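You operate a simulated robot arm through the tools that you are given. There is no shell and no other tool.

Carry out the task below with a simulated two-armed robot. There is one attempt and no reset: what you move stays moved.

Task
Wind the disc up out of the blue bin and oil a patch on it.
Fine: open the bin lid and leave it open; the wooden bench's felt pad, oil from the white tin; put the pad back and the tin lid on again; the disc stays up on the lift plate. Set down upright: felt pad. A coat counts when it lies all over at full strength: go over it till it gets no stronger.

Only the result counts: the job must be done as asked and must still hold three seconds after the hand-in. Knocking over, shifting, dropping, spilling or breaking anything else fails it. A push-on lid holds only when it is set on centred and level and pressed home; a screw cap is set on level and turned clockwise until tight.

Robot
Two 7-joint arms with fingered hands on one trunk that stands fixed in place. Base frame: the origin is at the foot of the trunk, x ahead of it, y to its left, z up. Readings come in m, degrees, newtons and seconds.
The left shoulder is at [0.099, 0.128, 1.086], the right one opposite. Payload 5 kg a hand.
Tool frame (each hand has its own): the origin (TCP) lies between the finger pads and is the grasp point; the fingertips stand 0.037 m ahead of it; z points along the fingers, y is the line along which they close. Largest opening 0.124 m; the body of the gripper starts 0.043 m behind the TCP. The gripper is a hand of 3 fingers: y runs from the thumb to the fingers, the wrist lies at [-0.021, -0.116, -0.203] in the tool frame.
Orientation is that of the tool frame in the base frame, as [roll, pitch, yaw] about the fixed x, y, z axes, in that order (R = Rz(yaw) Ry(pitch) Rx(roll)). With the fingers straight down and the wrist toward the robot, the tool's x, y and z point along [0, 1, 0], [1, 0, 0] and [0, 0, -1] of the base frame.

Tools
- The arms move only by the tool move_arm. It takes "left_targets", "right_targets" or both (then of equal length, played together; a hand with none holds still); each is a list of rows, each a list of 6 numbers: the shift along the tool's x, y, z in units of 40 mm (1.0 is 40 mm), then the turn, a rotation vector about the tool's x, y, z in units of 5 degrees (1.0 is 5 degrees). In form: [[x, y, z, rx, ry, rz], ...]. A call has 1 to 20 rows; each row shifts and turns the commanded pose from where the row before left it, along the tool's axes as they then stand. A call with a number of a shift or a turn outside -1 to 1 is refused whole. Each row takes 0.2 s and may step no farther than 0.05 m and 8.6 degrees from the row before; otherwise, the whole call is refused. Where a pose cannot be reached the arm comes as near as it can. A force on the tool above 90 N (or 10 N above the force at the start of the call, whichever is more), or a blocked arm, ends the call early, and 0.2 s more pass. In this call time passes only in rows, and 0.2 s behind the last. It gives the time, the measured TCP pose, the force on the tool (base axes), the opening and the grip force at its end, in the units of the frame above (readings bear some noise), with the torque about the TCP (base axes, N m) and any sound that the robot's microphone picked up.
- Cameras (640 x 400 px; columns grow to the right, rows downward): "scene" is now at [0.2505, 0.0658, 1.285]; the picture's right is [0.64, -0.76, 0.00], its down [-0.22, -0.18, -0.96] and it looks along [0.73, 0.62, -0.28] (base axes); focal length 214 px, centre (320, 200). "left" rides on the left gripper at [-0.072, -0.104, -0.154] in its tool frame; the picture's right is [-0.83, -0.26, 0.49], its down [0.51, -0.72, 0.47] and it looks along [0.23, 0.64, 0.73] (tool axes); focal length 243 px, centre (320, 200). "right" rides on the right gripper at [0.072, -0.104, -0.154] in its tool frame; the picture's right is [-0.83, 0.26, -0.49], its down [-0.51, -0.72, 0.47] and it looks along [-0.23, 0.64, 0.73] (tool axes); focal length 243 px, centre (320, 200). There is no depth. A picture from a camera that has moved, and an enlarged one, comes with that camera's place and axes in the base frame and with its lens. The place of the scene camera against the robot may be out by one fixed shift of up to 0.018 m in any direction.
- capture(camera): a new picture of that camera. The clock stands still meanwhile.
- lift_body(by): slides the trunk up (or, below 0, down) by that many m; the arms and the scene camera ride with it, the base frame stays. It gives what a move gives, with no picture.
- finger_targets(index, middle, thumb_bend, thumb_turn, hand): sets how far each is bent, from 0 (flat) to 100 (curled in); at 30 the hand is open as for a grip, at 70 the pads meet at the TCP. One left out holds its place. A second passes; each finger stops where it meets its share of the squeeze, and holds until it gets a number again. It is the only way to open and close the hand. It gives what a move gives, with no picture; readings hold the bend of each and the force on the fingers (four entries, about 0 where the hand has none), thumb and palm. thumb_turn goes from beside the hand (0) to across from the fingers (100), as for a grip.
- head_to(pan, tilt): turns the head with the scene camera to pan (to the left, within 80 degrees either way) and tilt (down, from -29 to 69), counted from straight ahead of the robot. It gives what a move gives.
- enlarge(camera, box): a new picture of the part [left, top, right, bottom] of that camera's present view, enlarged. The clock stands still meanwhile.
- hand_in(): hands the job in; it is judged then, once.

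Nothing tells you positions but the pictures and the camera data. Unless the task says otherwise, let go and move clear before handing in.

The tools are called after ">>>" as a command line: name --argument value ..., lists and objects as JSON in quotes. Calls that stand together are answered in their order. move_arm: Moves the arms, as the interface text tells. Its arguments: {"type":"object","properties":{"left_targets":{"type":"array","items":{"type":"array","items":{"type":"number"}}},"right_targets":{"type":"array","items":{"type":"array","items":{"type":"number"}}}},"required":[]} The other tools are called the same way: lift_body (by) slides the trunk up or down; finger_targets (index, middle, thumb_bend, thumb_turn, hand) moves the fingers one by one; head_to (pan, tilt) turns the head that bears the scene camera; capture (camera) takes a picture; enlarge (camera, box) takes an enlarged picture of a part of a camera's view; hand_in () hands the job in.

At the start:

```text
clock: 0.0
left_tool_pos: [0.5337, 0.6304, 1.3961]
left_ee_rot: [180.0, 0.0, 90.0]
left_force: [0.2, 0.0, -0.2]
left_ft_torque: [-0.01, 0.03, -0.03]
left_gripper_width: 0.1237
left_grip_force: 0.1
left_shape: jaw
left_bend: [30.0, 30.0, 30.0, 98.0]
left_finger forces: [0.1, 0.0, 0.1, 0.0, 0.1, 0.0]
right_tool_pos: [0.6922, 0.0446, 1.3242]
right_ee_rot: [180.0, 0.1, 89.9]
right_force: [1.3, 0.4, 0.3]
right_ft_torque: [-0.01, -0.01, 0.0]
right_gripper_width: 0.1237
right_grip_force: 0.0
right_shape: jaw
right_bend: [30.0, 30.0, 30.0, 98.0]
right_finger forces: [0.0, 0.0, 0.0, 0.0, 0.1, 0.0]
trunk travel left (down, up): [-0.275, 0.288]
head pan, tilt: [40.1, 16.5]
```

scene: 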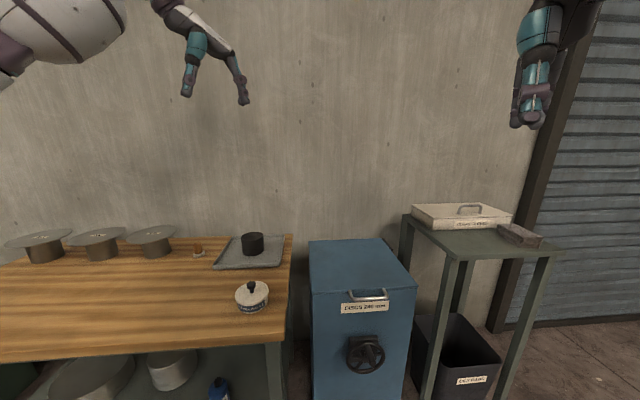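
right: 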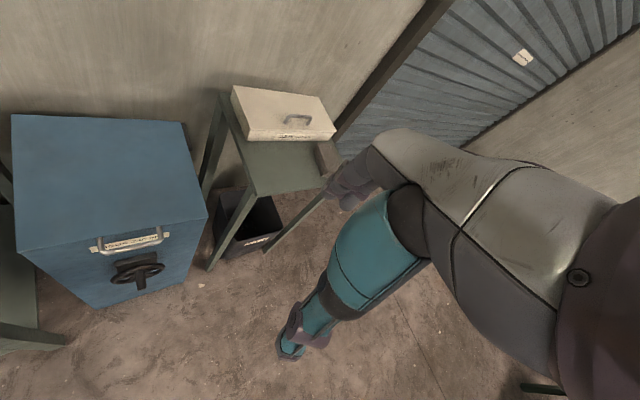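
left: 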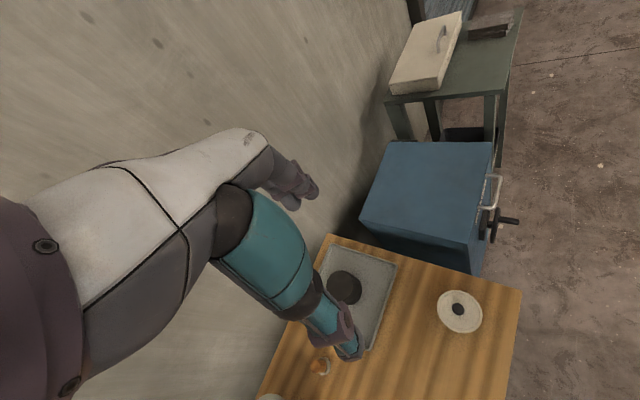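

I see a wooden bench with a dark pad on a tray and a white tin, then a blue bin with a front handle and a crank, then a green stand. I'll enlarge the details before I move anything.

>>> enlarge --camera "scene" --box '[180, 220, 300, 320]'

>>> enlarge --camera "scene" --box '[290, 230, 430, 400]'

>>> enlarge --camera "left" --box '[300, 120, 540, 400]'

>>> enlarge --camera "right" --box '[0, 90, 220, 320]'

>>> enlarge --camera "scene" --box '[390, 180, 570, 280]'

```text
4.00 times, centred on (240, 270) of scene
camera zoom: at [0.2505, 0.0658, 1.285], right [0.64, -0.76, 0.0], down [-0.22, -0.18, -0.96], along [0.73, 0.62, -0.28], focal length 858 px, centre (640, -80)
```

zoom: 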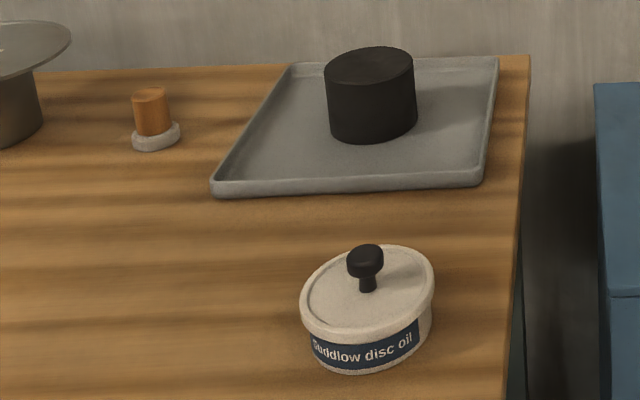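

```text
2.35 times, centred on (360, 315) of scene
camera zoom: at [0.2505, 0.0658, 1.285], right [0.64, -0.76, 0.0], down [-0.22, -0.18, -0.96], along [0.73, 0.62, -0.28], focal length 505 px, centre (226, -71)
```

zoom: 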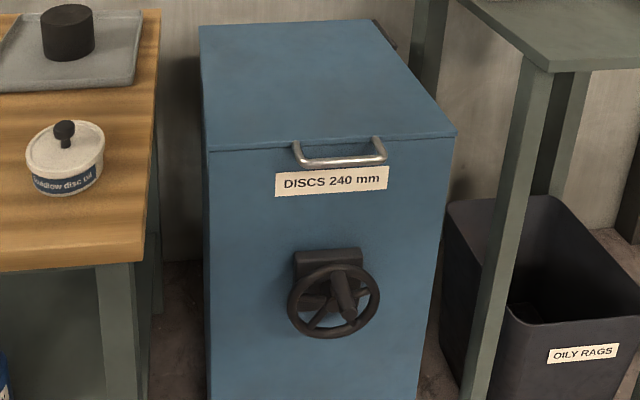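

```text
1.43 times, centred on (420, 260) of left
camera zoom: at [0.4301, 0.5591, 1.548], right [-0.26, -0.83, -0.49], down [-0.72, 0.51, -0.47], along [0.64, 0.23, -0.73], focal length 347 px, centre (177, 114)
```

zoom: 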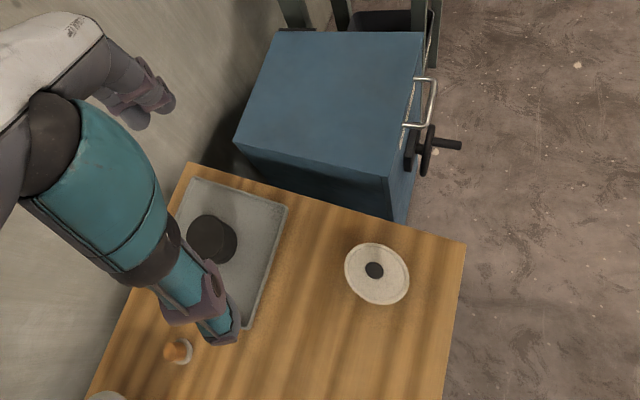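

```text
1.74 times, centred on (110, 205) of right
camera zoom: at [0.5889, 0.1186, 1.4773], right [0.26, -0.83, 0.49], down [-0.72, -0.51, -0.47], along [0.64, -0.23, -0.73], focal length 422 px, centre (685, 191)
```

zoom: 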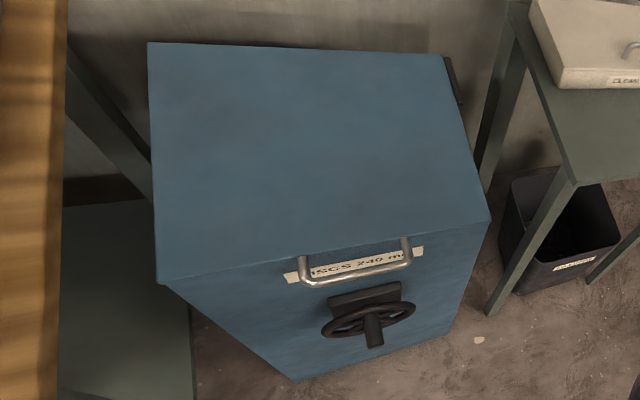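

```text
3.56 times, centred on (480, 230) of scene
camera zoom: at [0.2505, 0.0658, 1.285], right [0.64, -0.76, 0.0], down [-0.22, -0.18, -0.96], along [0.73, 0.62, -0.28], focal length 763 px, centre (-249, 93)
```

zoom: 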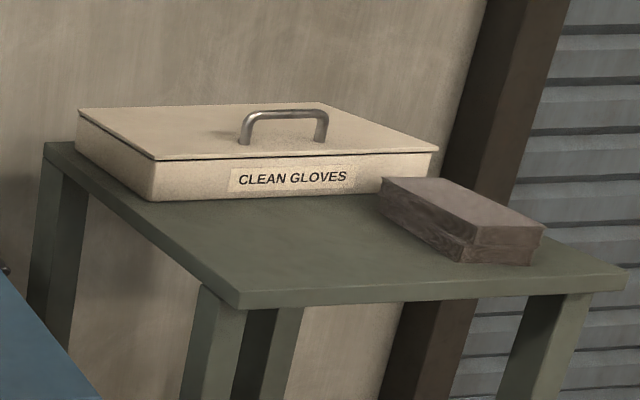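

The small wooden knob on a white base may be the felt pad, and the black cylinder on the tray something else. I'll look around with the head to see the whole room.

>>> head_to --pan 60 --tilt 30

>>> capture --camera "scene"

>>> head_to --pan -30 --tilt 25

>>> capture --camera "scene"

>>> head_to --pan 20 --tilt 35

>>> capture --camera "scene"

```text
clock: 0.8
left_tool_pos: [0.5337, 0.6301, 1.3948]
left_ee_rot: [-180.0, -0.1, 90.0]
left_force: [-0.6, 0.0, -0.3]
left_ft_torque: [-0.02, 0.0, -0.02]
left_gripper_width: 0.1235
left_grip_force: 0.1
left_shape: jaw
left_bend: [30.0, 30.0, 30.0, 98.0]
left_finger forces: [0.1, 0.0, 0.1, 0.1, 0.0, 0.0]
right_tool_pos: [0.692, 0.0443, 1.3237]
right_ee_rot: [180.0, 0.0, 90.0]
right_force: [0.7, -0.3, -0.1]
right_ft_torque: [-0.02, 0.0, -0.02]
right_gripper_width: 0.1236
right_grip_force: 0.1
right_shape: jaw
right_bend: [30.0, 30.0, 30.0, 98.0]
right_finger forces: [0.1, 0.0, 0.1, 0.1, 0.0, 0.1]
trunk travel left (down, up): [-0.275, 0.288]
head pan, tilt: [60.0, 30.0]
```

```text
taken
camera scene: at [0.2243, 0.0839, 1.2634], right [0.87, -0.5, 0.0], down [-0.25, -0.43, -0.87], along [0.43, 0.75, -0.5], focal length 214 px, centre (320, 200)
```

scene: 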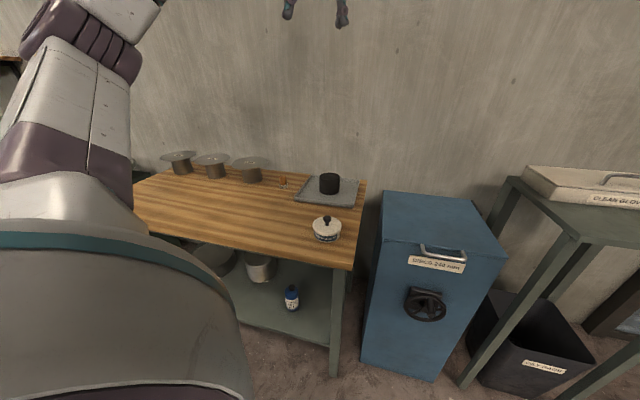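

```text
clock: 2.5
left_tool_pos: [0.5339, 0.6317, 1.3947]
left_ee_rot: [180.0, 0.0, 89.9]
left_force: [-0.3, -0.6, -0.5]
left_ft_torque: [0.03, 0.01, -0.01]
left_gripper_width: 0.1237
left_grip_force: 0.0
left_shape: jaw
left_bend: [30.0, 30.0, 30.0, 98.0]
left_finger forces: [0.1, 0.0, 0.0, 0.0, 0.1, 0.0]
right_tool_pos: [0.6914, 0.0451, 1.3236]
right_ee_rot: [-179.9, -0.1, 89.9]
right_force: [0.5, 0.4, -0.3]
right_ft_torque: [-0.01, 0.01, 0.01]
right_gripper_width: 0.1234
right_grip_force: 0.0
right_shape: jaw
right_bend: [30.0, 30.0, 30.0, 98.0]
right_finger forces: [0.0, 0.0, 0.0, 0.1, 0.0, 0.0]
trunk travel left (down, up): [-0.275, 0.288]
head pan, tilt: [-30.0, 25.0]
```

```text
taken
camera scene: at [0.2588, -0.0404, 1.2713], right [-0.5, -0.87, 0.0], down [-0.37, 0.21, -0.91], along [0.79, -0.45, -0.42], focal length 214 px, centre (320, 200)
```

scene: 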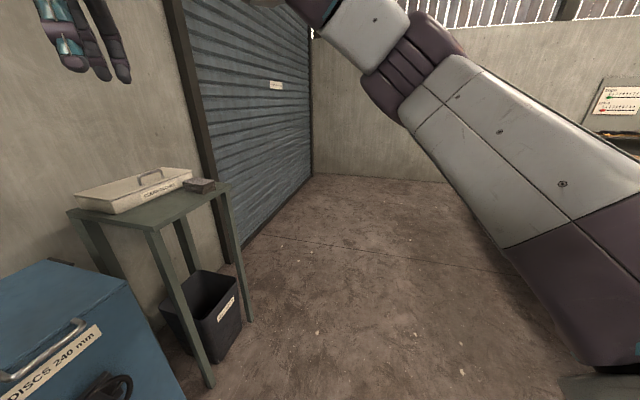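

```text
clock: 3.7
left_tool_pos: [0.5345, 0.6306, 1.3944]
left_ee_rot: [179.9, 0.0, 90.0]
left_force: [0.4, 0.8, 0.2]
left_ft_torque: [-0.01, 0.02, -0.01]
left_gripper_width: 0.1235
left_grip_force: 0.1
left_shape: jaw
left_bend: [30.0, 30.0, 30.0, 98.0]
left_finger forces: [0.1, 0.0, 0.0, 0.0, 0.0, 0.1]
right_tool_pos: [0.6926, 0.0449, 1.3237]
right_ee_rot: [-180.0, 0.0, 89.9]
right_force: [-0.3, -0.8, 0.0]
right_ft_torque: [0.0, -0.01, -0.02]
right_gripper_width: 0.1231
right_grip_force: 0.1
right_shape: jaw
right_bend: [30.0, 30.0, 30.0, 98.0]
right_finger forces: [0.0, 0.1, 0.0, 0.1, 0.1, 0.0]
trunk travel left (down, up): [-0.275, 0.288]
head pan, tilt: [20.0, 35.0]
```

```text
taken
camera scene: at [0.2618, 0.0357, 1.2555], right [0.34, -0.94, 0.0], down [-0.54, -0.2, -0.82], along [0.77, 0.28, -0.57], focal length 214 px, centre (320, 200)
```

scene: 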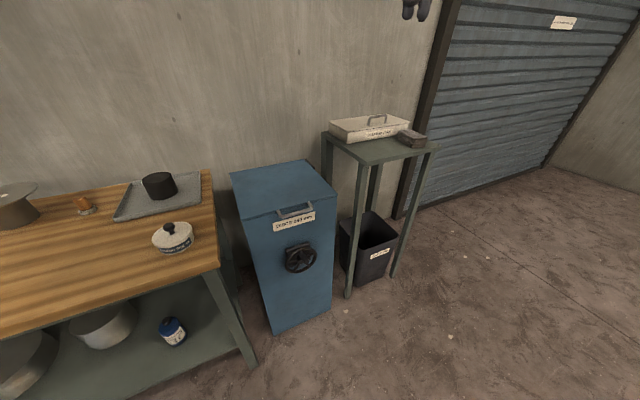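

The bin is turned about 45 degrees, with its lid top near z=0.82 and centred around (0.90, 0.43). The tin is near (0.52, 0.55) and the small knob near (0.53, 0.945). I'll bring the left hand lower for a closer look.

>>> move_arm --left_targets '[[0.5, -0.2, 1, 0, 0, 0], [0.5, -0.2, 1, 0, 0, 0], [0.5, -0.2, 1, 0, 0, 0], [0.5, -0.2, 1, 0, 0, 0], [0.5, -0.2, 1, 0, 0, 0]]'

>>> capture --camera "left"

>>> head_to --pan 50 --tilt 35

>>> capture --camera "scene"

```text
clock: 4.9
left_tool_pos: [0.4925, 0.7315, 1.1971]
left_ee_rot: [179.9, 0.0, 90.1]
left_force: [0.5, 0.7, 0.3]
left_ft_torque: [0.0, 0.03, 0.02]
left_gripper_width: 0.1236
left_grip_force: 0.0
left_shape: jaw
left_bend: [30.0, 30.0, 30.0, 98.0]
left_finger forces: [0.0, 0.0, 0.0, 0.0, 0.1, 0.0]
right_tool_pos: [0.6932, 0.0463, 1.3224]
right_ee_rot: [180.0, 0.1, 90.0]
right_force: [0.0, 1.2, 0.4]
right_ft_torque: [-0.04, 0.03, 0.0]
right_gripper_width: 0.1237
right_grip_force: 0.0
right_shape: jaw
right_bend: [30.0, 30.0, 30.0, 98.0]
right_finger forces: [0.1, 0.0, 0.0, 0.0, 0.1, 0.0]
trunk travel left (down, up): [-0.275, 0.288]
head pan, tilt: [20.0, 35.0]
```

```text
taken
camera left: at [0.389, 0.66, 1.3495], right [-0.26, -0.83, -0.49], down [-0.72, 0.51, -0.47], along [0.64, 0.23, -0.73], focal length 243 px, centre (320, 200)
```

left: 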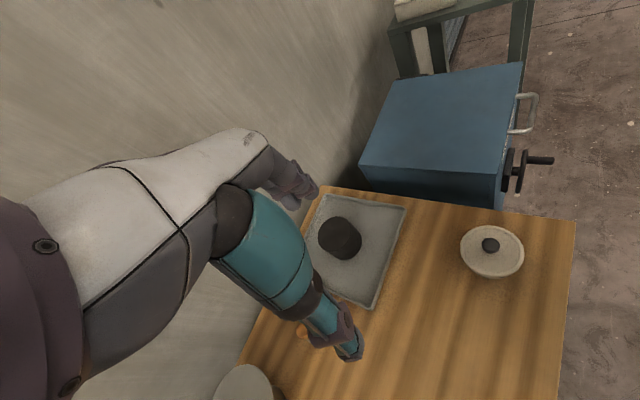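

```text
clock: 5.8
left_tool_pos: [0.4931, 0.7308, 1.198]
left_ee_rot: [-180.0, 0.0, 90.0]
left_force: [0.2, -0.3, 0.2]
left_ft_torque: [-0.03, 0.01, 0.05]
left_gripper_width: 0.1236
left_grip_force: 0.0
left_shape: jaw
left_bend: [30.0, 30.0, 30.0, 98.0]
left_finger forces: [0.0, 0.1, 0.0, 0.0, 0.0, 0.1]
right_tool_pos: [0.6931, 0.0461, 1.3239]
right_ee_rot: [179.9, -0.1, 90.1]
right_force: [0.2, 0.3, -0.2]
right_ft_torque: [-0.01, -0.02, 0.02]
right_gripper_width: 0.1238
right_grip_force: 0.0
right_shape: jaw
right_bend: [30.0, 30.0, 30.0, 98.0]
right_finger forces: [0.0, 0.1, 0.1, 0.0, 0.1, 0.0]
trunk travel left (down, up): [-0.275, 0.288]
head pan, tilt: [50.0, 35.0]
```

```text
taken
camera scene: at [0.2359, 0.0732, 1.2555], right [0.77, -0.64, 0.0], down [-0.37, -0.44, -0.82], along [0.53, 0.63, -0.57], focal length 214 px, centre (320, 200)
```

scene: 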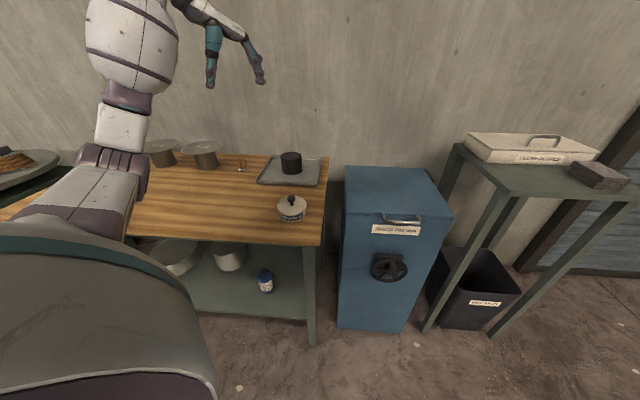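

>>> enlarge --camera "scene" --box '[225, 145, 335, 225]'

>>> head_to --pan 80 --tilt 15

>>> capture --camera "scene"

>>> head_to --pan 45 --tilt 25

>>> capture --camera "scene"

```text
5.00 times, centred on (280, 185) of scene
camera zoom: at [0.2359, 0.0732, 1.2555], right [0.77, -0.64, 0.0], down [-0.37, -0.44, -0.82], along [0.53, 0.63, -0.57], focal length 1072 px, centre (520, 275)
```

zoom: 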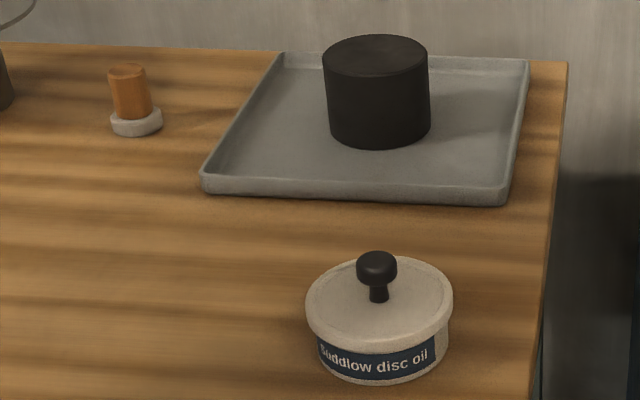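

```text
clock: 6.8
left_tool_pos: [0.4921, 0.7304, 1.1991]
left_ee_rot: [-180.0, 0.0, 90.0]
left_force: [0.1, -0.6, 0.3]
left_ft_torque: [0.0, -0.01, 0.02]
left_gripper_width: 0.1237
left_grip_force: 0.0
left_shape: jaw
left_bend: [30.0, 30.0, 30.0, 98.0]
left_finger forces: [0.0, 0.1, 0.0, 0.0, 0.0, 0.0]
right_tool_pos: [0.6922, 0.0454, 1.3237]
right_ee_rot: [179.9, 0.0, 90.0]
right_force: [0.3, -0.4, 0.3]
right_ft_torque: [-0.01, 0.02, -0.01]
right_gripper_width: 0.1234
right_grip_force: 0.0
right_shape: jaw
right_bend: [30.0, 30.0, 30.0, 98.0]
right_finger forces: [0.0, 0.0, 0.0, 0.0, 0.0, 0.1]
trunk travel left (down, up): [-0.275, 0.288]
head pan, tilt: [80.0, 15.0]
```

```text
taken
camera scene: at [0.1953, 0.0976, 1.2875], right [0.98, -0.17, 0.0], down [-0.05, -0.26, -0.97], along [0.17, 0.95, -0.26], focal length 214 px, centre (320, 200)
```

scene: 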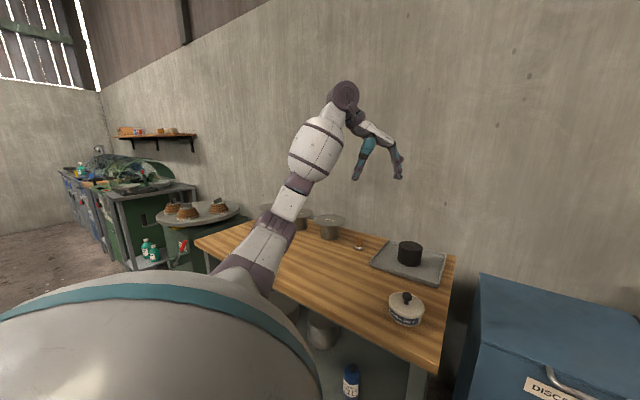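

```text
clock: 7.8
left_tool_pos: [0.4919, 0.7297, 1.1978]
left_ee_rot: [-179.9, 0.1, 90.0]
left_force: [0.2, 0.7, -0.2]
left_ft_torque: [0.01, 0.01, 0.0]
left_gripper_width: 0.1236
left_grip_force: 0.1
left_shape: jaw
left_bend: [30.0, 30.0, 30.0, 98.0]
left_finger forces: [0.1, 0.1, 0.1, 0.0, 0.0, 0.1]
right_tool_pos: [0.6928, 0.0459, 1.3242]
right_ee_rot: [-180.0, 0.0, 90.1]
right_force: [0.1, 1.3, -0.2]
right_ft_torque: [0.01, -0.01, 0.01]
right_gripper_width: 0.1236
right_grip_force: 0.0
right_shape: jaw
right_bend: [30.0, 30.0, 30.0, 98.0]
right_finger forces: [0.0, 0.0, 0.0, 0.1, 0.0, 0.1]
trunk travel left (down, up): [-0.275, 0.288]
head pan, tilt: [45.0, 25.0]
```

```text
taken
camera scene: at [0.2441, 0.0708, 1.2713], right [0.71, -0.71, 0.0], down [-0.3, -0.3, -0.91], along [0.64, 0.64, -0.42], focal length 214 px, centre (320, 200)
```

scene: 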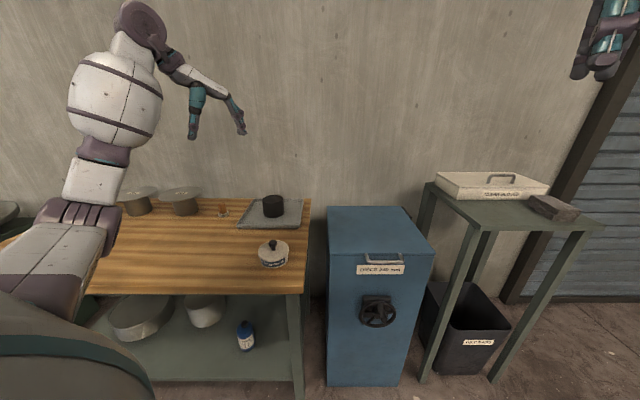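

The white felt disc with the wooden grip at about (0.53, 0.945) is the felt pad. I'll bring the right hand round toward the bin front to inspect the handle and crank.

>>> move_arm --right_targets '[[0.3, -0.33, 0.98, 0, 0, 0], [0.3, -0.33, 0.98, 0, 0, 0], [0.3, -0.33, 0.98, 0, 0, 0], [0.3, -0.33, 0.98, 0, 0, 0], [0.3, -0.33, 0.98, 0, 0, 0], [0.3, -0.33, 0.98, 0, 0, 0], [0.3, -0.33, 0.98, 0, 0, 0], [0, 0, 0, 0, 0, -1], [0, 0, 0, 0, 0, -1], [0, 0, 0, 0, 0, -1], [0, 0, 0, 0, 0, -1], [0, 0, 0, 0, 0, -1], [0, 0, 0, 0, 0, -1], [0, 0, 0, 0, 0, -1], [0, 0, 0, 0, 0, -1], [0, 0, 0, 0, 0, -1]]'

>>> capture --camera "right"

>>> capture --camera "scene"

```text
clock: 11.2
left_tool_pos: [0.4927, 0.7301, 1.1974]
left_ee_rot: [-179.9, -0.1, 90.0]
left_force: [-0.1, 1.3, -0.2]
left_ft_torque: [0.01, -0.01, 0.0]
left_gripper_width: 0.1239
left_grip_force: 0.2
left_shape: jaw
left_bend: [30.0, 30.0, 30.0, 98.0]
left_finger forces: [0.0, 0.1, 0.0, 0.0, 0.1, 0.0]
right_tool_pos: [0.6011, 0.1295, 1.0489]
right_ee_rot: [-180.0, 0.0, 135.1]
right_force: [-0.1, 0.2, -0.3]
right_ft_torque: [0.04, 0.01, -0.02]
right_gripper_width: 0.1236
right_grip_force: 0.0
right_shape: jaw
right_bend: [30.0, 30.0, 30.0, 98.0]
right_finger forces: [0.1, 0.0, 0.0, 0.1, 0.0, 0.0]
trunk travel left (down, up): [-0.275, 0.288]
head pan, tilt: [45.0, 25.0]
```

```text
taken
camera right: at [0.4764, 0.1074, 1.2026], right [0.77, -0.4, 0.49], down [-0.15, -0.87, -0.47], along [0.62, 0.29, -0.73], focal length 243 px, centre (320, 200)
```

right: 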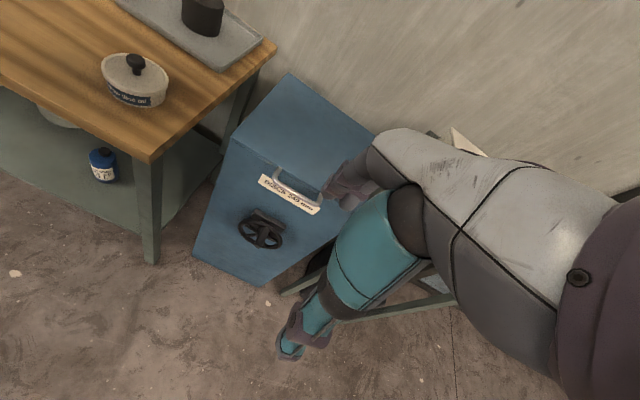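

```text
taken
camera scene: at [0.2444, 0.0706, 1.2713], right [0.71, -0.71, 0.0], down [-0.3, -0.3, -0.91], along [0.64, 0.64, -0.42], focal length 214 px, centre (320, 200)
```

scene: 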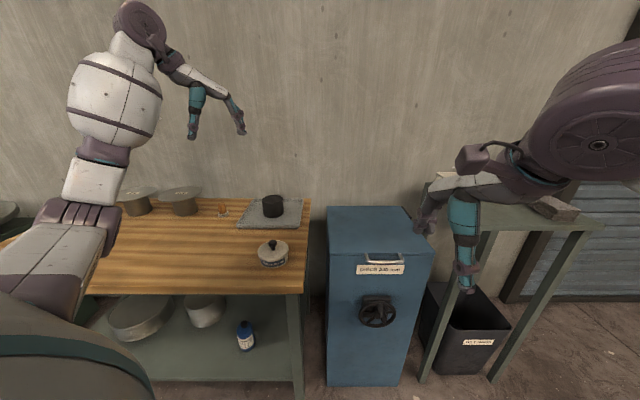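

>>> enlarge --camera "right" --box '[180, 60, 400, 300]'

>>> enlarge --camera "right" --box '[230, 150, 330, 260]'

>>> enlarge --camera "scene" --box '[310, 190, 450, 340]'

```text
1.67 times, centred on (290, 180) of right
camera zoom: at [0.4764, 0.1074, 1.2026], right [0.77, -0.4, 0.49], down [-0.15, -0.87, -0.47], along [0.62, 0.29, -0.73], focal length 404 px, centre (370, 233)
```

zoom: 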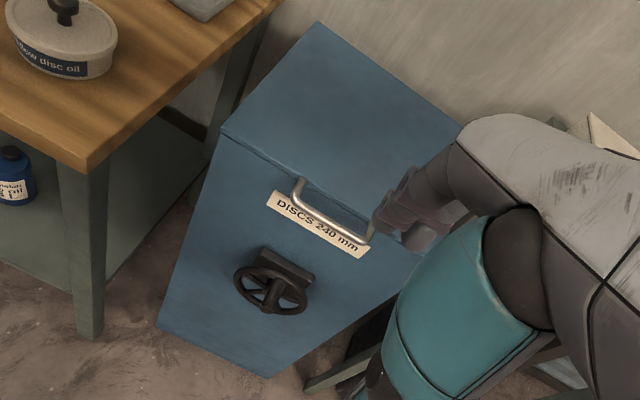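

```text
3.64 times, centred on (280, 205) of right
camera zoom: at [0.4764, 0.1074, 1.2026], right [0.77, -0.4, 0.49], down [-0.15, -0.87, -0.47], along [0.62, 0.29, -0.73], focal length 882 px, centre (466, 182)
```

zoom: 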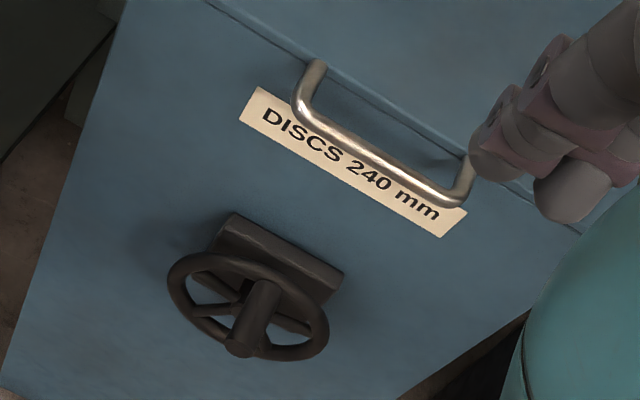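

```text
2.67 times, centred on (380, 265) of scene
camera zoom: at [0.2444, 0.0706, 1.2713], right [0.71, -0.71, 0.0], down [-0.3, -0.3, -0.91], along [0.64, 0.64, -0.42], focal length 572 px, centre (160, 27)
```

zoom: 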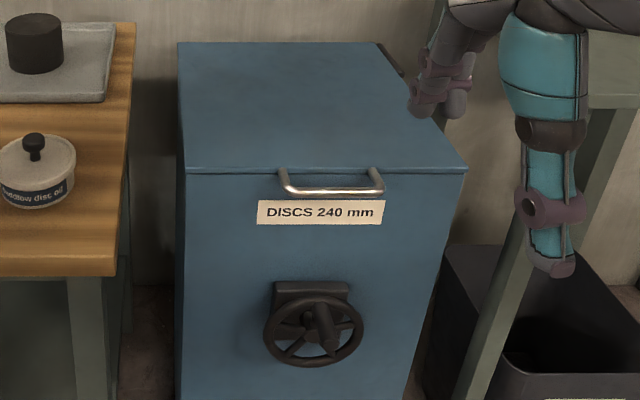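

>>> enlarge --camera "right" --box '[230, 200, 300, 255]'

>>> enlarge --camera "scene" --box '[345, 285, 415, 335]'

>>> enlarge --camera "left" --box '[480, 80, 570, 210]'

```text
7.27 times, centred on (265, 228) of right
camera zoom: at [0.4764, 0.1074, 1.2026], right [0.77, -0.4, 0.49], down [-0.15, -0.87, -0.47], along [0.62, 0.29, -0.73], focal length 1764 px, centre (720, 0)
```

zoom: 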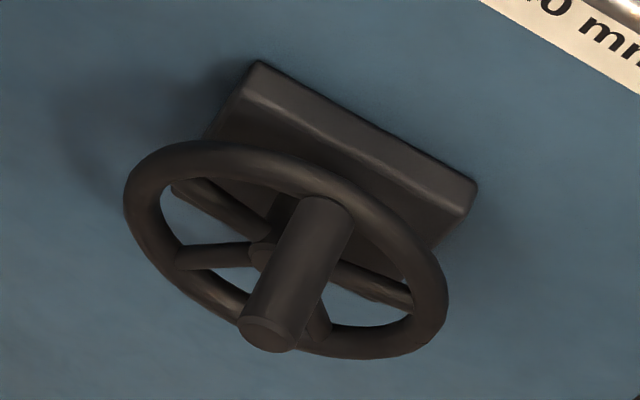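

```text
8.00 times, centred on (380, 310) of scene
camera zoom: at [0.2444, 0.0706, 1.2713], right [0.71, -0.71, 0.0], down [-0.3, -0.3, -0.91], along [0.64, 0.64, -0.42], focal length 1716 px, centre (-160, -680)
```

zoom: 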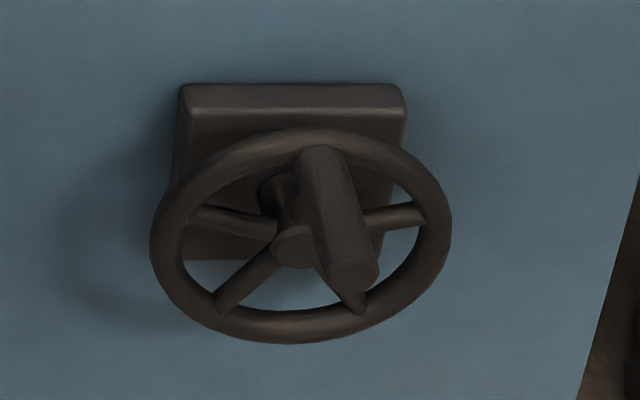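

```text
3.08 times, centred on (525, 145) of left
camera zoom: at [0.3886, 0.6587, 1.3507], right [-0.26, -0.83, -0.49], down [-0.72, 0.51, -0.47], along [0.64, 0.23, -0.73], focal length 746 px, centre (-311, 369)
```

zoom: 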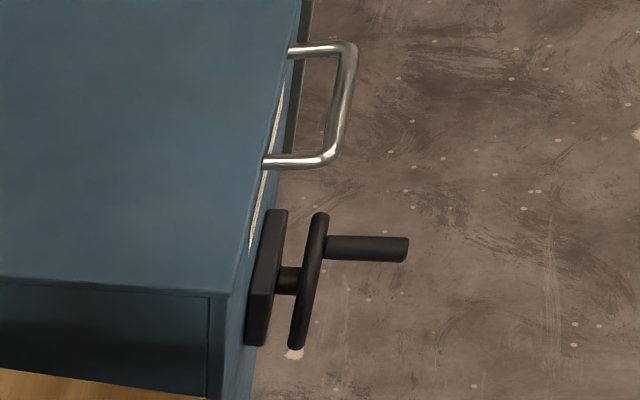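

The lift crank's peg sits at the top of its wheel (z≈0.633), and the lid bar is at about z≈0.803 in front of the lid edge. I'll move the right hand aside and bring the left hand over the bar, yawed to match the bin.

>>> move_arm --left_targets '[[0, 0, 0, 0, 0, -1], [0, 0, 0, 0, 0, -1], [0, 0, 0, 0, 0, -1], [0, 0, 0, 0, 0, -1], [0, 0, 0, 0, 0, -1], [0, 0, 0, 0, 0, -1], [0, 0, 0, 0, 0, -1], [0, 0, 0, 0, 0, -1], [0, 0, 0, 0, 0, -1]]' --right_targets '[[-0.7, -0.7, 0, 0, 0, 0], [-0.7, -0.7, 0, 0, 0, 0], [-0.7, -0.7, 0, 0, 0, 0], [-0.7, -0.7, 0, 0, 0, 0], [-0.7, -0.7, 0, 0, 0, 0], [-0.7, -0.7, 0, 0, 0, 0], [-0.7, -0.7, 0, 0, 0, 0], [-0.7, -0.7, 0, 0, 0, 0], [0, 0, 0, 0, 0, 0]]'

>>> finger_targets --hand "left" --index 57 --middle 57 --thumb_bend 57

>>> move_arm --left_targets '[[-0.893, -0.225, 0, 0, 0, 0], [-0.893, -0.225, 0, 0, 0, 0], [-0.893, -0.225, 0, 0, 0, 0], [-0.893, -0.225, 0, 0, 0, 0], [-0.893, -0.225, 0, 0, 0, 0], [-0.893, -0.225, 0, 0, 0, 0], [-0.893, -0.225, 0, 0, 0, 0], [-0.893, -0.225, 0, 0, 0, 0], [-0.893, -0.225, 0, 0, 0, 0], [-0.893, -0.225, 0, 0, 0, 0], [-0.893, -0.225, 0, 0, 0, 0], [-0.893, -0.225, 0, 0, 0, 0], [-0.893, -0.225, 0, 0, 0, 0], [-0.893, -0.225, 0, 0, 0, 0], [0, 0, 1, 0, 0, 0], [0, 0, 1, 0, 0, 0], [0, 0, 1, 0, 0, 0], [0, 0, 1, 0, 0, 0], [0, 0, 1, 0, 0, 0]]'

>>> capture --camera "left"

>>> capture --camera "scene"

```text
clock: 13.2
left_tool_pos: [0.4949, 0.7315, 1.1939]
left_ee_rot: [-180.0, 0.0, 135.0]
left_force: [-0.3, 1.0, -0.2]
left_ft_torque: [0.01, 0.0, -0.01]
left_gripper_width: 0.124
left_grip_force: 0.1
left_shape: jaw
left_bend: [30.0, 30.0, 30.0, 98.0]
left_finger forces: [0.0, 0.1, 0.1, 0.0, 0.0, 0.1]
right_tool_pos: [0.6015, -0.1857, 1.053]
right_ee_rot: [-180.0, 0.0, 135.1]
right_force: [-0.1, -0.2, 0.1]
right_ft_torque: [0.02, 0.03, 0.01]
right_gripper_width: 0.1237
right_grip_force: 0.1
right_shape: jaw
right_bend: [30.0, 30.0, 30.0, 98.0]
right_finger forces: [0.0, 0.0, 0.1, 0.0, 0.0, 0.0]
trunk travel left (down, up): [-0.275, 0.288]
head pan, tilt: [45.0, 25.0]
```

```text
clock: 14.2
left_tool_pos: [0.4945, 0.7311, 1.1938]
left_ee_rot: [-180.0, 0.0, 135.0]
left_force: [-1.0, -0.1, 0.6]
left_ft_torque: [0.01, 0.02, 0.03]
left_gripper_width: 0.0499
left_grip_force: 0.2
left_shape: fingers
left_bend: [56.0, 56.0, 56.0, 98.0]
left_finger forces: [0.0, 0.0, 0.0, 0.0, 0.0, 0.1]
right_tool_pos: [0.6025, -0.1852, 1.0536]
right_ee_rot: [179.9, 0.0, 135.0]
right_force: [-0.3, 0.3, -0.4]
right_ft_torque: [-0.01, -0.05, 0.02]
right_gripper_width: 0.1237
right_grip_force: 0.1
right_shape: jaw
right_bend: [30.0, 30.0, 30.0, 98.0]
right_finger forces: [0.0, 0.0, 0.1, 0.0, 0.0, 0.1]
trunk travel left (down, up): [-0.275, 0.288]
head pan, tilt: [45.0, 25.0]
```

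```text
clock: 18.2
left_tool_pos: [0.7605, 0.2863, 0.9927]
left_ee_rot: [180.0, 0.0, 134.9]
left_force: [-0.2, 0.1, -0.2]
left_ft_torque: [-0.03, 0.03, -0.02]
left_gripper_width: 0.0496
left_grip_force: 0.1
left_shape: fingers
left_bend: [56.0, 56.0, 56.0, 98.0]
left_finger forces: [0.1, 0.0, 0.0, 0.1, 0.1, 0.0]
right_tool_pos: [0.6024, -0.1858, 1.0525]
right_ee_rot: [-179.9, -0.2, 135.0]
right_force: [-0.9, 0.4, -0.2]
right_ft_torque: [-0.02, 0.02, -0.01]
right_gripper_width: 0.1236
right_grip_force: 0.2
right_shape: jaw
right_bend: [30.0, 30.0, 30.0, 98.0]
right_finger forces: [0.1, 0.0, 0.0, 0.0, 0.1, 0.0]
trunk travel left (down, up): [-0.275, 0.288]
head pan, tilt: [45.0, 25.0]
```

```text
taken
camera left: at [0.7379, 0.1624, 1.1452], right [0.4, -0.77, -0.49], down [-0.87, -0.15, -0.47], along [0.29, 0.62, -0.73], focal length 243 px, centre (320, 200)
```

left: 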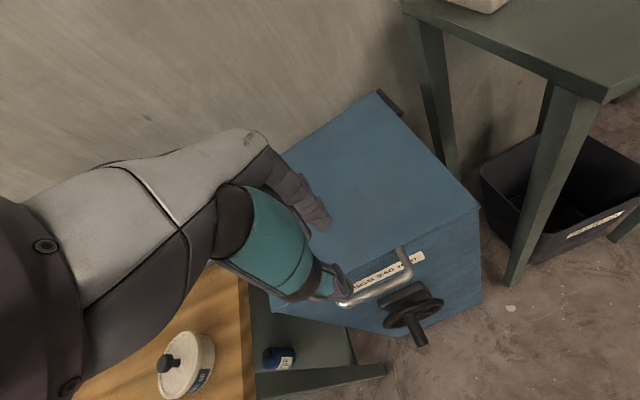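

```text
taken
camera scene: at [0.2455, 0.0708, 1.271], right [0.71, -0.71, 0.0], down [-0.3, -0.3, -0.91], along [0.64, 0.64, -0.42], focal length 214 px, centre (320, 200)
```

scene: 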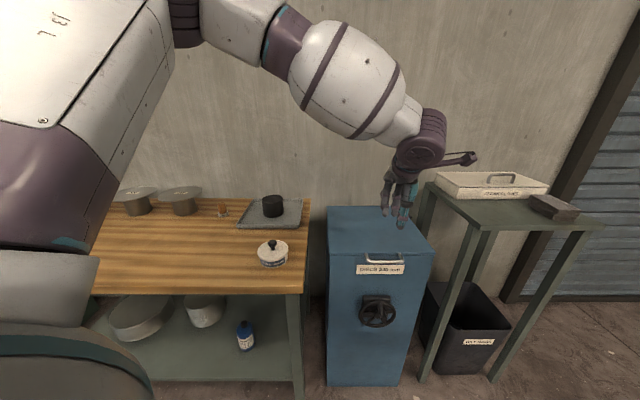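

>>> enlarge --camera "left" --box '[270, 160, 480, 360]'

>>> enlarge --camera "scene" --box '[330, 130, 450, 290]'

```text
2.00 times, centred on (375, 260) of left
camera zoom: at [0.7379, 0.1624, 1.1452], right [0.4, -0.77, -0.49], down [-0.87, -0.15, -0.47], along [0.29, 0.62, -0.73], focal length 485 px, centre (210, 80)
```

zoom: 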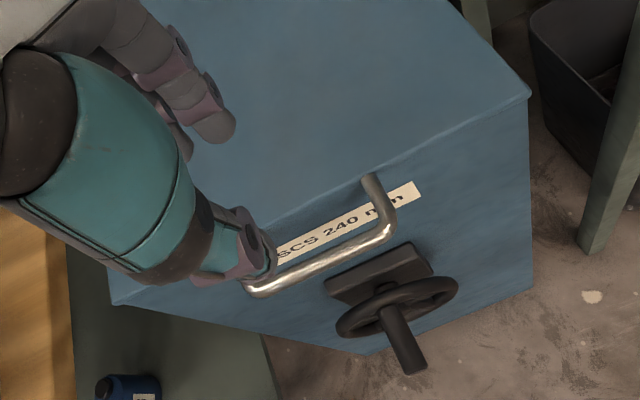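

```text
2.50 times, centred on (390, 210) of scene
camera zoom: at [0.2455, 0.0708, 1.271], right [0.71, -0.71, 0.0], down [-0.3, -0.3, -0.91], along [0.64, 0.64, -0.42], focal length 536 px, centre (145, 175)
```

zoom: 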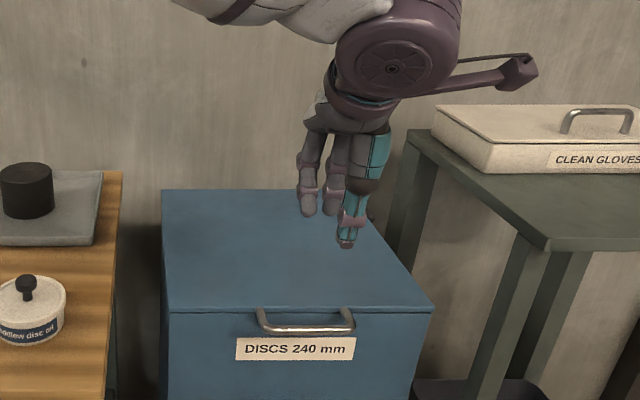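

>>> finger_targets --hand "left" --index 61 --middle 61 --thumb_bend 61

>>> move_arm --left_targets '[[0.25, 0, 1, 0, 0, 0], [0, 0, 1, 0, 0, 0], [0, 0, 1, 0, 0, 0], [0, 0, 0.3, 0, 0, 0]]'

>>> capture --camera "left"

>>> enlarge --camera "scene" --box '[330, 130, 450, 290]'

```text
clock: 19.2
left_tool_pos: [0.7585, 0.286, 0.9926]
left_ee_rot: [-179.9, -0.1, 135.0]
left_force: [-0.4, 0.2, -0.4]
left_ft_torque: [-0.01, -0.02, 0.02]
left_gripper_width: 0.0344
left_grip_force: 0.1
left_shape: fingers
left_bend: [61.0, 61.0, 61.0, 98.0]
left_finger forces: [0.0, 0.1, 0.0, 0.1, 0.1, 0.0]
right_tool_pos: [0.6023, -0.1877, 1.0521]
right_ee_rot: [180.0, 0.0, 134.9]
right_force: [0.5, 0.7, 0.4]
right_ft_torque: [-0.02, 0.01, 0.0]
right_gripper_width: 0.1239
right_grip_force: 0.0
right_shape: jaw
right_bend: [30.0, 30.0, 30.0, 98.0]
right_finger forces: [0.0, 0.0, 0.0, 0.1, 0.0, 0.0]
trunk travel left (down, up): [-0.275, 0.288]
head pan, tilt: [45.0, 25.0]
```

```text
clock: 20.2
left_tool_pos: [0.7496, 0.2933, 0.8631]
left_ee_rot: [-180.0, 0.0, 135.0]
left_force: [0.6, 0.3, 0.0]
left_ft_torque: [-0.04, 0.0, 0.02]
left_gripper_width: 0.0344
left_grip_force: 0.0
left_shape: fingers
left_bend: [61.0, 61.0, 61.0, 98.0]
left_finger forces: [0.0, 0.0, 0.0, 0.0, 0.1, 0.0]
right_tool_pos: [0.6017, -0.1863, 1.0528]
right_ee_rot: [180.0, 0.1, 135.0]
right_force: [-0.4, 0.2, 0.9]
right_ft_torque: [0.0, 0.0, 0.02]
right_gripper_width: 0.1238
right_grip_force: 0.0
right_shape: jaw
right_bend: [30.0, 30.0, 30.0, 98.0]
right_finger forces: [0.1, 0.1, 0.0, 0.0, 0.0, 0.1]
trunk travel left (down, up): [-0.275, 0.288]
head pan, tilt: [45.0, 25.0]
```

```text
taken
camera left: at [0.7276, 0.1697, 1.0167], right [0.4, -0.77, -0.49], down [-0.87, -0.15, -0.47], along [0.29, 0.62, -0.73], focal length 243 px, centre (320, 200)
```

left: 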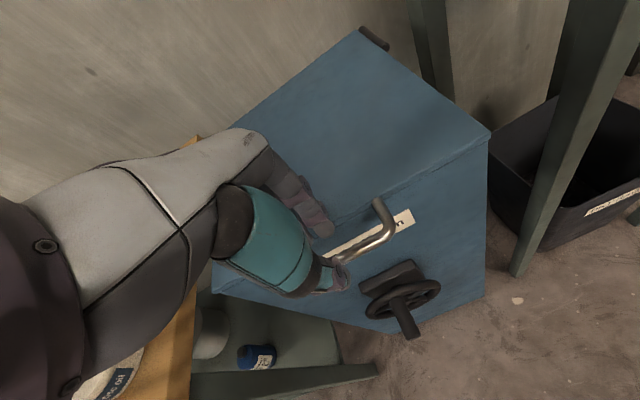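

```text
2.50 times, centred on (390, 210) of scene
camera zoom: at [0.2441, 0.0707, 1.2713], right [0.71, -0.71, 0.0], down [-0.3, -0.3, -0.91], along [0.64, 0.64, -0.42], focal length 536 px, centre (145, 175)
```

zoom: 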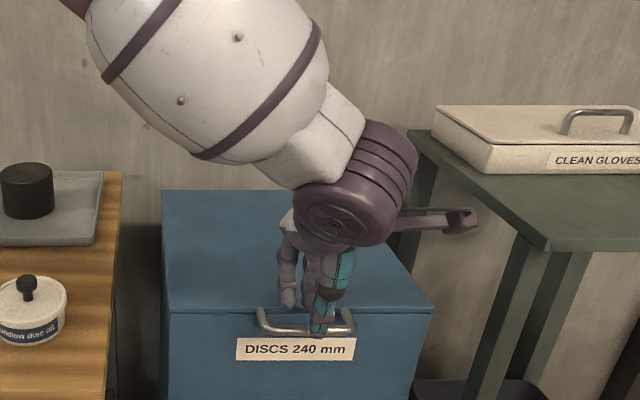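

>>> move_arm --left_targets '[[0, 0.1, 0.5, 0, 0, 0], [0, 0, 0.5, 0, 0, 0], [0, 0, 0.5, 0, 0, 0]]'

>>> enlarge --camera "left" --box '[270, 160, 480, 360]'

>>> enlarge --camera "scene" --box '[350, 200, 430, 290]'

```text
clock: 20.9
left_tool_pos: [0.7607, 0.299, 0.8295]
left_ee_rot: [178.2, 1.3, 135.1]
left_force: [-18.6, 7.1, 64.9]
left_ft_torque: [1.67, -0.33, 0.36]
left_gripper_width: 0.0221
left_grip_force: 33.0
left_shape: fingers
left_bend: [70.0, 81.0, 60.0, 98.0]
left_finger forces: [25.6, 39.7, 0.1, 0.1, 1.0, 0.0]
right_tool_pos: [0.5984, -0.1857, 1.056]
right_ee_rot: [179.8, 0.2, 134.9]
right_force: [0.5, 0.7, 0.4]
right_ft_torque: [-0.03, 0.05, 0.02]
right_gripper_width: 0.1238
right_grip_force: 0.1
right_shape: jaw
right_bend: [30.0, 30.0, 30.0, 98.0]
right_finger forces: [0.0, 0.0, 0.0, 0.1, 0.0, 0.0]
trunk travel left (down, up): [-0.275, 0.288]
head pan, tilt: [45.0, 25.0]
stopped in row 3 (left hand): the force on the tool passed its limit at 101 N (the readings are from after the stop); the commanded pose is now the measured one
```

```text
2.00 times, centred on (375, 260) of left
camera zoom: at [0.734, 0.174, 0.9812], right [0.42, -0.77, -0.48], down [-0.85, -0.15, -0.5], along [0.32, 0.62, -0.72], focal length 485 px, centre (210, 80)
```

zoom: 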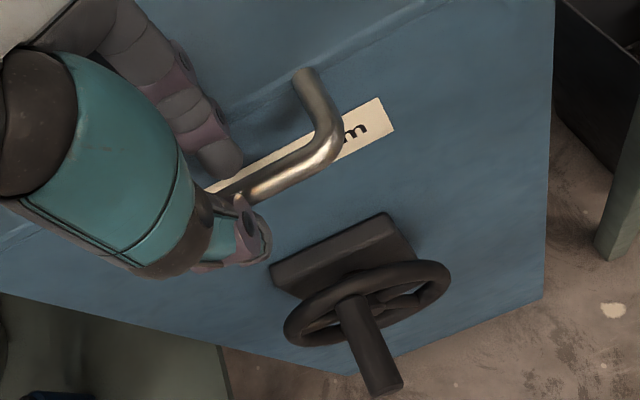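

```text
4.44 times, centred on (390, 245) of scene
camera zoom: at [0.2393, 0.0708, 1.2725], right [0.71, -0.71, 0.0], down [-0.3, -0.3, -0.91], along [0.64, 0.64, -0.42], focal length 953 px, centre (9, 0)
```

zoom: 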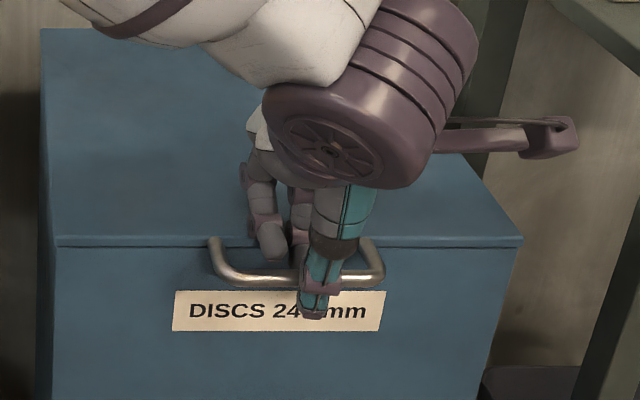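

The fingertips caught on the lid edge from above, so I'll back off upward. Then I'll pitch the hand nearly horizontal so that the thumb goes under the bar and the fingers go over it.

>>> move_arm --left_targets '[[0, 0, -0.5, 0, 0, 0], [0, 0, -1, 0, 0, 0], [0, -1, -1, 0, 0, 0], [0, -1, -0.5, 0, 0, 0], [0, -1, 0, 0, 0, 0], [0, -0.5, 0, 0, 0, 0]]'

>>> finger_targets --hand "left" --index 55 --middle 55 --thumb_bend 55

>>> move_arm --left_targets '[[0, 0, 0, -1, 0, 0], [0, 0, 0, -1, 0, 0], [0, 0, 0, -1, 0, 0], [0, 0, 0, -1, 0, 0], [0, 0, 0, -1, 0, 0], [0, 0, 0, -1, 0, 0], [0, 0, 0, -1, 0, 0], [0, 0, 0, -1, 0, 0], [0, 0, 0, -1, 0, 0], [0, 0, 0, -1, 0, 0], [0, 0, 0, -1, 0, 0], [0, 0, 0, -1, 0, 0], [0, 0, 0, -1, 0, 0], [0, 0, 0, -1, 0, 0]]'

>>> capture --camera "scene"

>>> capture --camera "left"

```text
refused: row 3 steps farther than a row can; nothing moved
```

```text
clock: 21.9
left_tool_pos: [0.7572, 0.2968, 0.8237]
left_ee_rot: [178.6, 0.8, 135.0]
left_force: [-3.7, -5.9, 46.7]
left_ft_torque: [1.3, -0.68, -0.28]
left_gripper_width: 0.0309
left_grip_force: 27.5
left_shape: fingers
left_bend: [70.0, 88.0, 55.0, 98.0]
left_finger forces: [15.9, 39.2, 0.1, 0.1, 0.1, 0.0]
right_tool_pos: [0.5974, -0.1894, 1.0547]
right_ee_rot: [179.6, 0.1, 135.1]
right_force: [0.0, 0.7, -0.1]
right_ft_torque: [0.0, 0.02, -0.01]
right_gripper_width: 0.1238
right_grip_force: 0.1
right_shape: jaw
right_bend: [30.0, 30.0, 30.0, 98.0]
right_finger forces: [0.0, 0.0, 0.0, 0.0, 0.0, 0.1]
trunk travel left (down, up): [-0.275, 0.288]
head pan, tilt: [45.0, 25.0]
```

```text
clock: 24.5
left_tool_pos: [0.7807, 0.3139, 0.829]
left_ee_rot: [121.9, 1.0, 133.7]
left_force: [-49.5, -37.8, 15.6]
left_ft_torque: [-1.8, 2.05, -0.23]
left_gripper_width: 0.0166
left_grip_force: 30.9
left_shape: fingers
left_bend: [70.0, 55.0, 48.0, 98.0]
left_finger forces: [14.1, 0.0, 0.1, 0.1, 47.0, 0.0]
left hand out of reach, approached as far as the arm can: row 11, 12
right_tool_pos: [0.5992, -0.1879, 1.0535]
right_ee_rot: [179.8, 0.0, 135.0]
right_force: [0.7, 1.6, -0.4]
right_ft_torque: [-0.02, 0.03, -0.02]
right_gripper_width: 0.1239
right_grip_force: 0.1
right_shape: jaw
right_bend: [30.0, 30.0, 30.0, 98.0]
right_finger forces: [0.0, 0.0, 0.1, 0.0, 0.1, 0.0]
trunk travel left (down, up): [-0.275, 0.288]
head pan, tilt: [45.0, 25.0]
stopped in row 12 (left hand): the force on the tool passed its limit at 101 N (the readings are from after the stop); the commanded pose is now the measured one
```

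```text
taken
camera scene: at [0.2406, 0.0686, 1.2722], right [0.71, -0.71, 0.0], down [-0.3, -0.3, -0.91], along [0.64, 0.64, -0.42], focal length 214 px, centre (320, 200)
```

scene: 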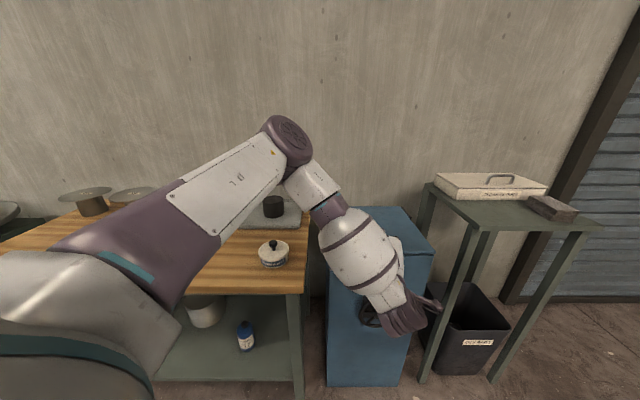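

```text
taken
camera left: at [0.6968, 0.1332, 0.8223], right [0.78, -0.41, -0.47], down [-0.33, 0.37, -0.87], along [0.53, 0.83, 0.15], focal length 243 px, centre (320, 200)
```

left: 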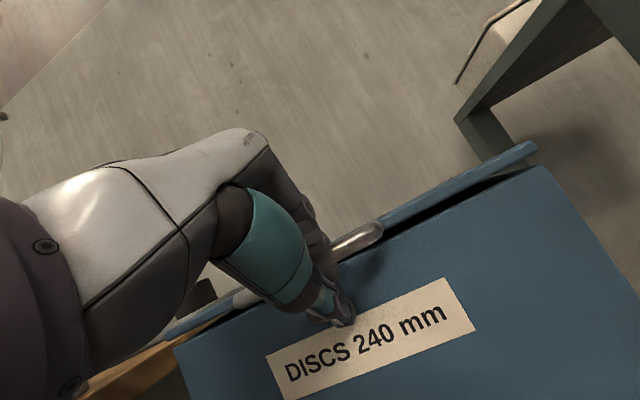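

The thumb is now hooked under the bar and the lid has lifted a little. I'll firm up the grip gently and lift along the hinge arc in small steps, checking as I go.

>>> finger_targets --hand "left" --index 68 --middle 68 --thumb_bend 62

>>> enlarge --camera "left" --box '[220, 150, 560, 360]'

```text
clock: 25.5
left_tool_pos: [0.7803, 0.3145, 0.8305]
left_ee_rot: [121.6, 0.9, 134.0]
left_force: [-40.1, -47.0, 9.3]
left_ft_torque: [-1.94, 1.93, -0.26]
left_gripper_width: 0.0176
left_grip_force: 32.4
left_shape: fingers
left_bend: [71.0, 67.0, 49.0, 98.0]
left_finger forces: [15.1, 0.7, 0.0, 0.1, 47.5, 0.1]
right_tool_pos: [0.5975, -0.1895, 1.0534]
right_ee_rot: [179.7, -0.1, 135.0]
right_force: [0.6, -0.3, -0.7]
right_ft_torque: [0.01, -0.02, -0.01]
right_gripper_width: 0.1236
right_grip_force: 0.0
right_shape: jaw
right_bend: [30.0, 30.0, 30.0, 98.0]
right_finger forces: [0.1, 0.1, 0.1, 0.0, 0.1, 0.1]
trunk travel left (down, up): [-0.275, 0.288]
head pan, tilt: [45.0, 25.0]
```

```text
1.88 times, centred on (390, 255) of left
camera zoom: at [0.6976, 0.1338, 0.823], right [0.78, -0.41, -0.47], down [-0.33, 0.37, -0.87], along [0.53, 0.83, 0.16], focal length 457 px, centre (188, 96)
```

zoom: 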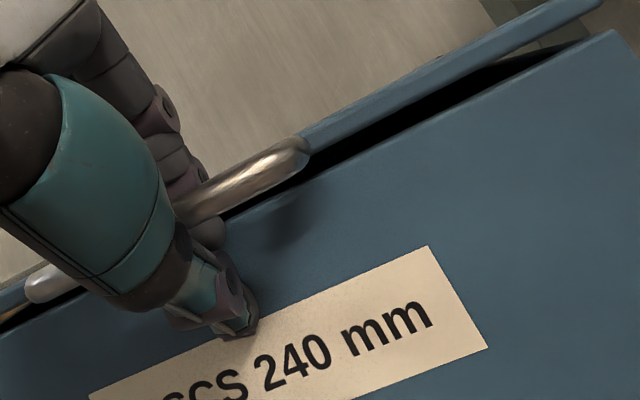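

>>> move_arm --left_targets '[[0, -0.1, -0.4, 0, 0, 0], [0, 0.2, -0.3, 0, 0, 0], [0, 0.4, -0.25, 0, 0, 0]]'

>>> enlarge --camera "left" --box '[220, 100, 560, 360]'

```text
clock: 26.3
left_tool_pos: [0.7784, 0.3148, 0.8597]
left_ee_rot: [121.8, 0.8, 134.1]
left_force: [-15.7, -20.2, -9.8]
left_ft_torque: [-0.83, 0.88, -0.15]
left_gripper_width: 0.0184
left_grip_force: 13.0
left_shape: fingers
left_bend: [71.0, 68.0, 48.0, 97.0]
left_finger forces: [11.5, 0.0, 0.2, 0.1, 14.8, 0.0]
left hand out of reach, approached as far as the arm can: row 1
right_tool_pos: [0.6006, -0.1891, 1.0538]
right_ee_rot: [179.8, 0.1, 135.0]
right_force: [-0.4, 0.8, 0.0]
right_ft_torque: [0.01, -0.04, -0.03]
right_gripper_width: 0.1237
right_grip_force: 0.0
right_shape: jaw
right_bend: [30.0, 30.0, 30.0, 98.0]
right_finger forces: [0.0, 0.1, 0.0, 0.0, 0.0, 0.0]
trunk travel left (down, up): [-0.275, 0.288]
head pan, tilt: [45.0, 25.0]
```

```text
1.54 times, centred on (390, 230) of left
camera zoom: at [0.6964, 0.135, 0.8539], right [0.78, -0.41, -0.47], down [-0.33, 0.37, -0.87], along [0.53, 0.84, 0.15], focal length 373 px, centre (212, 154)
```

zoom: 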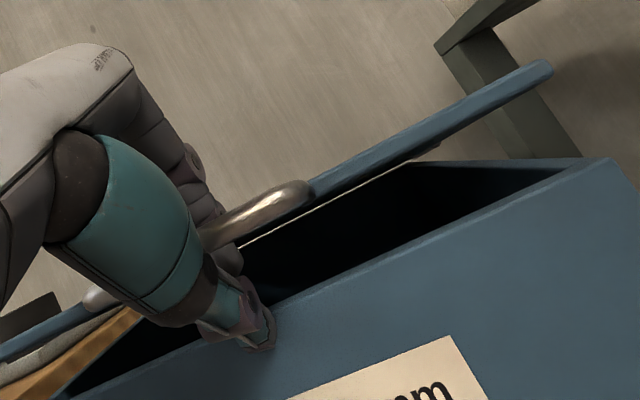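

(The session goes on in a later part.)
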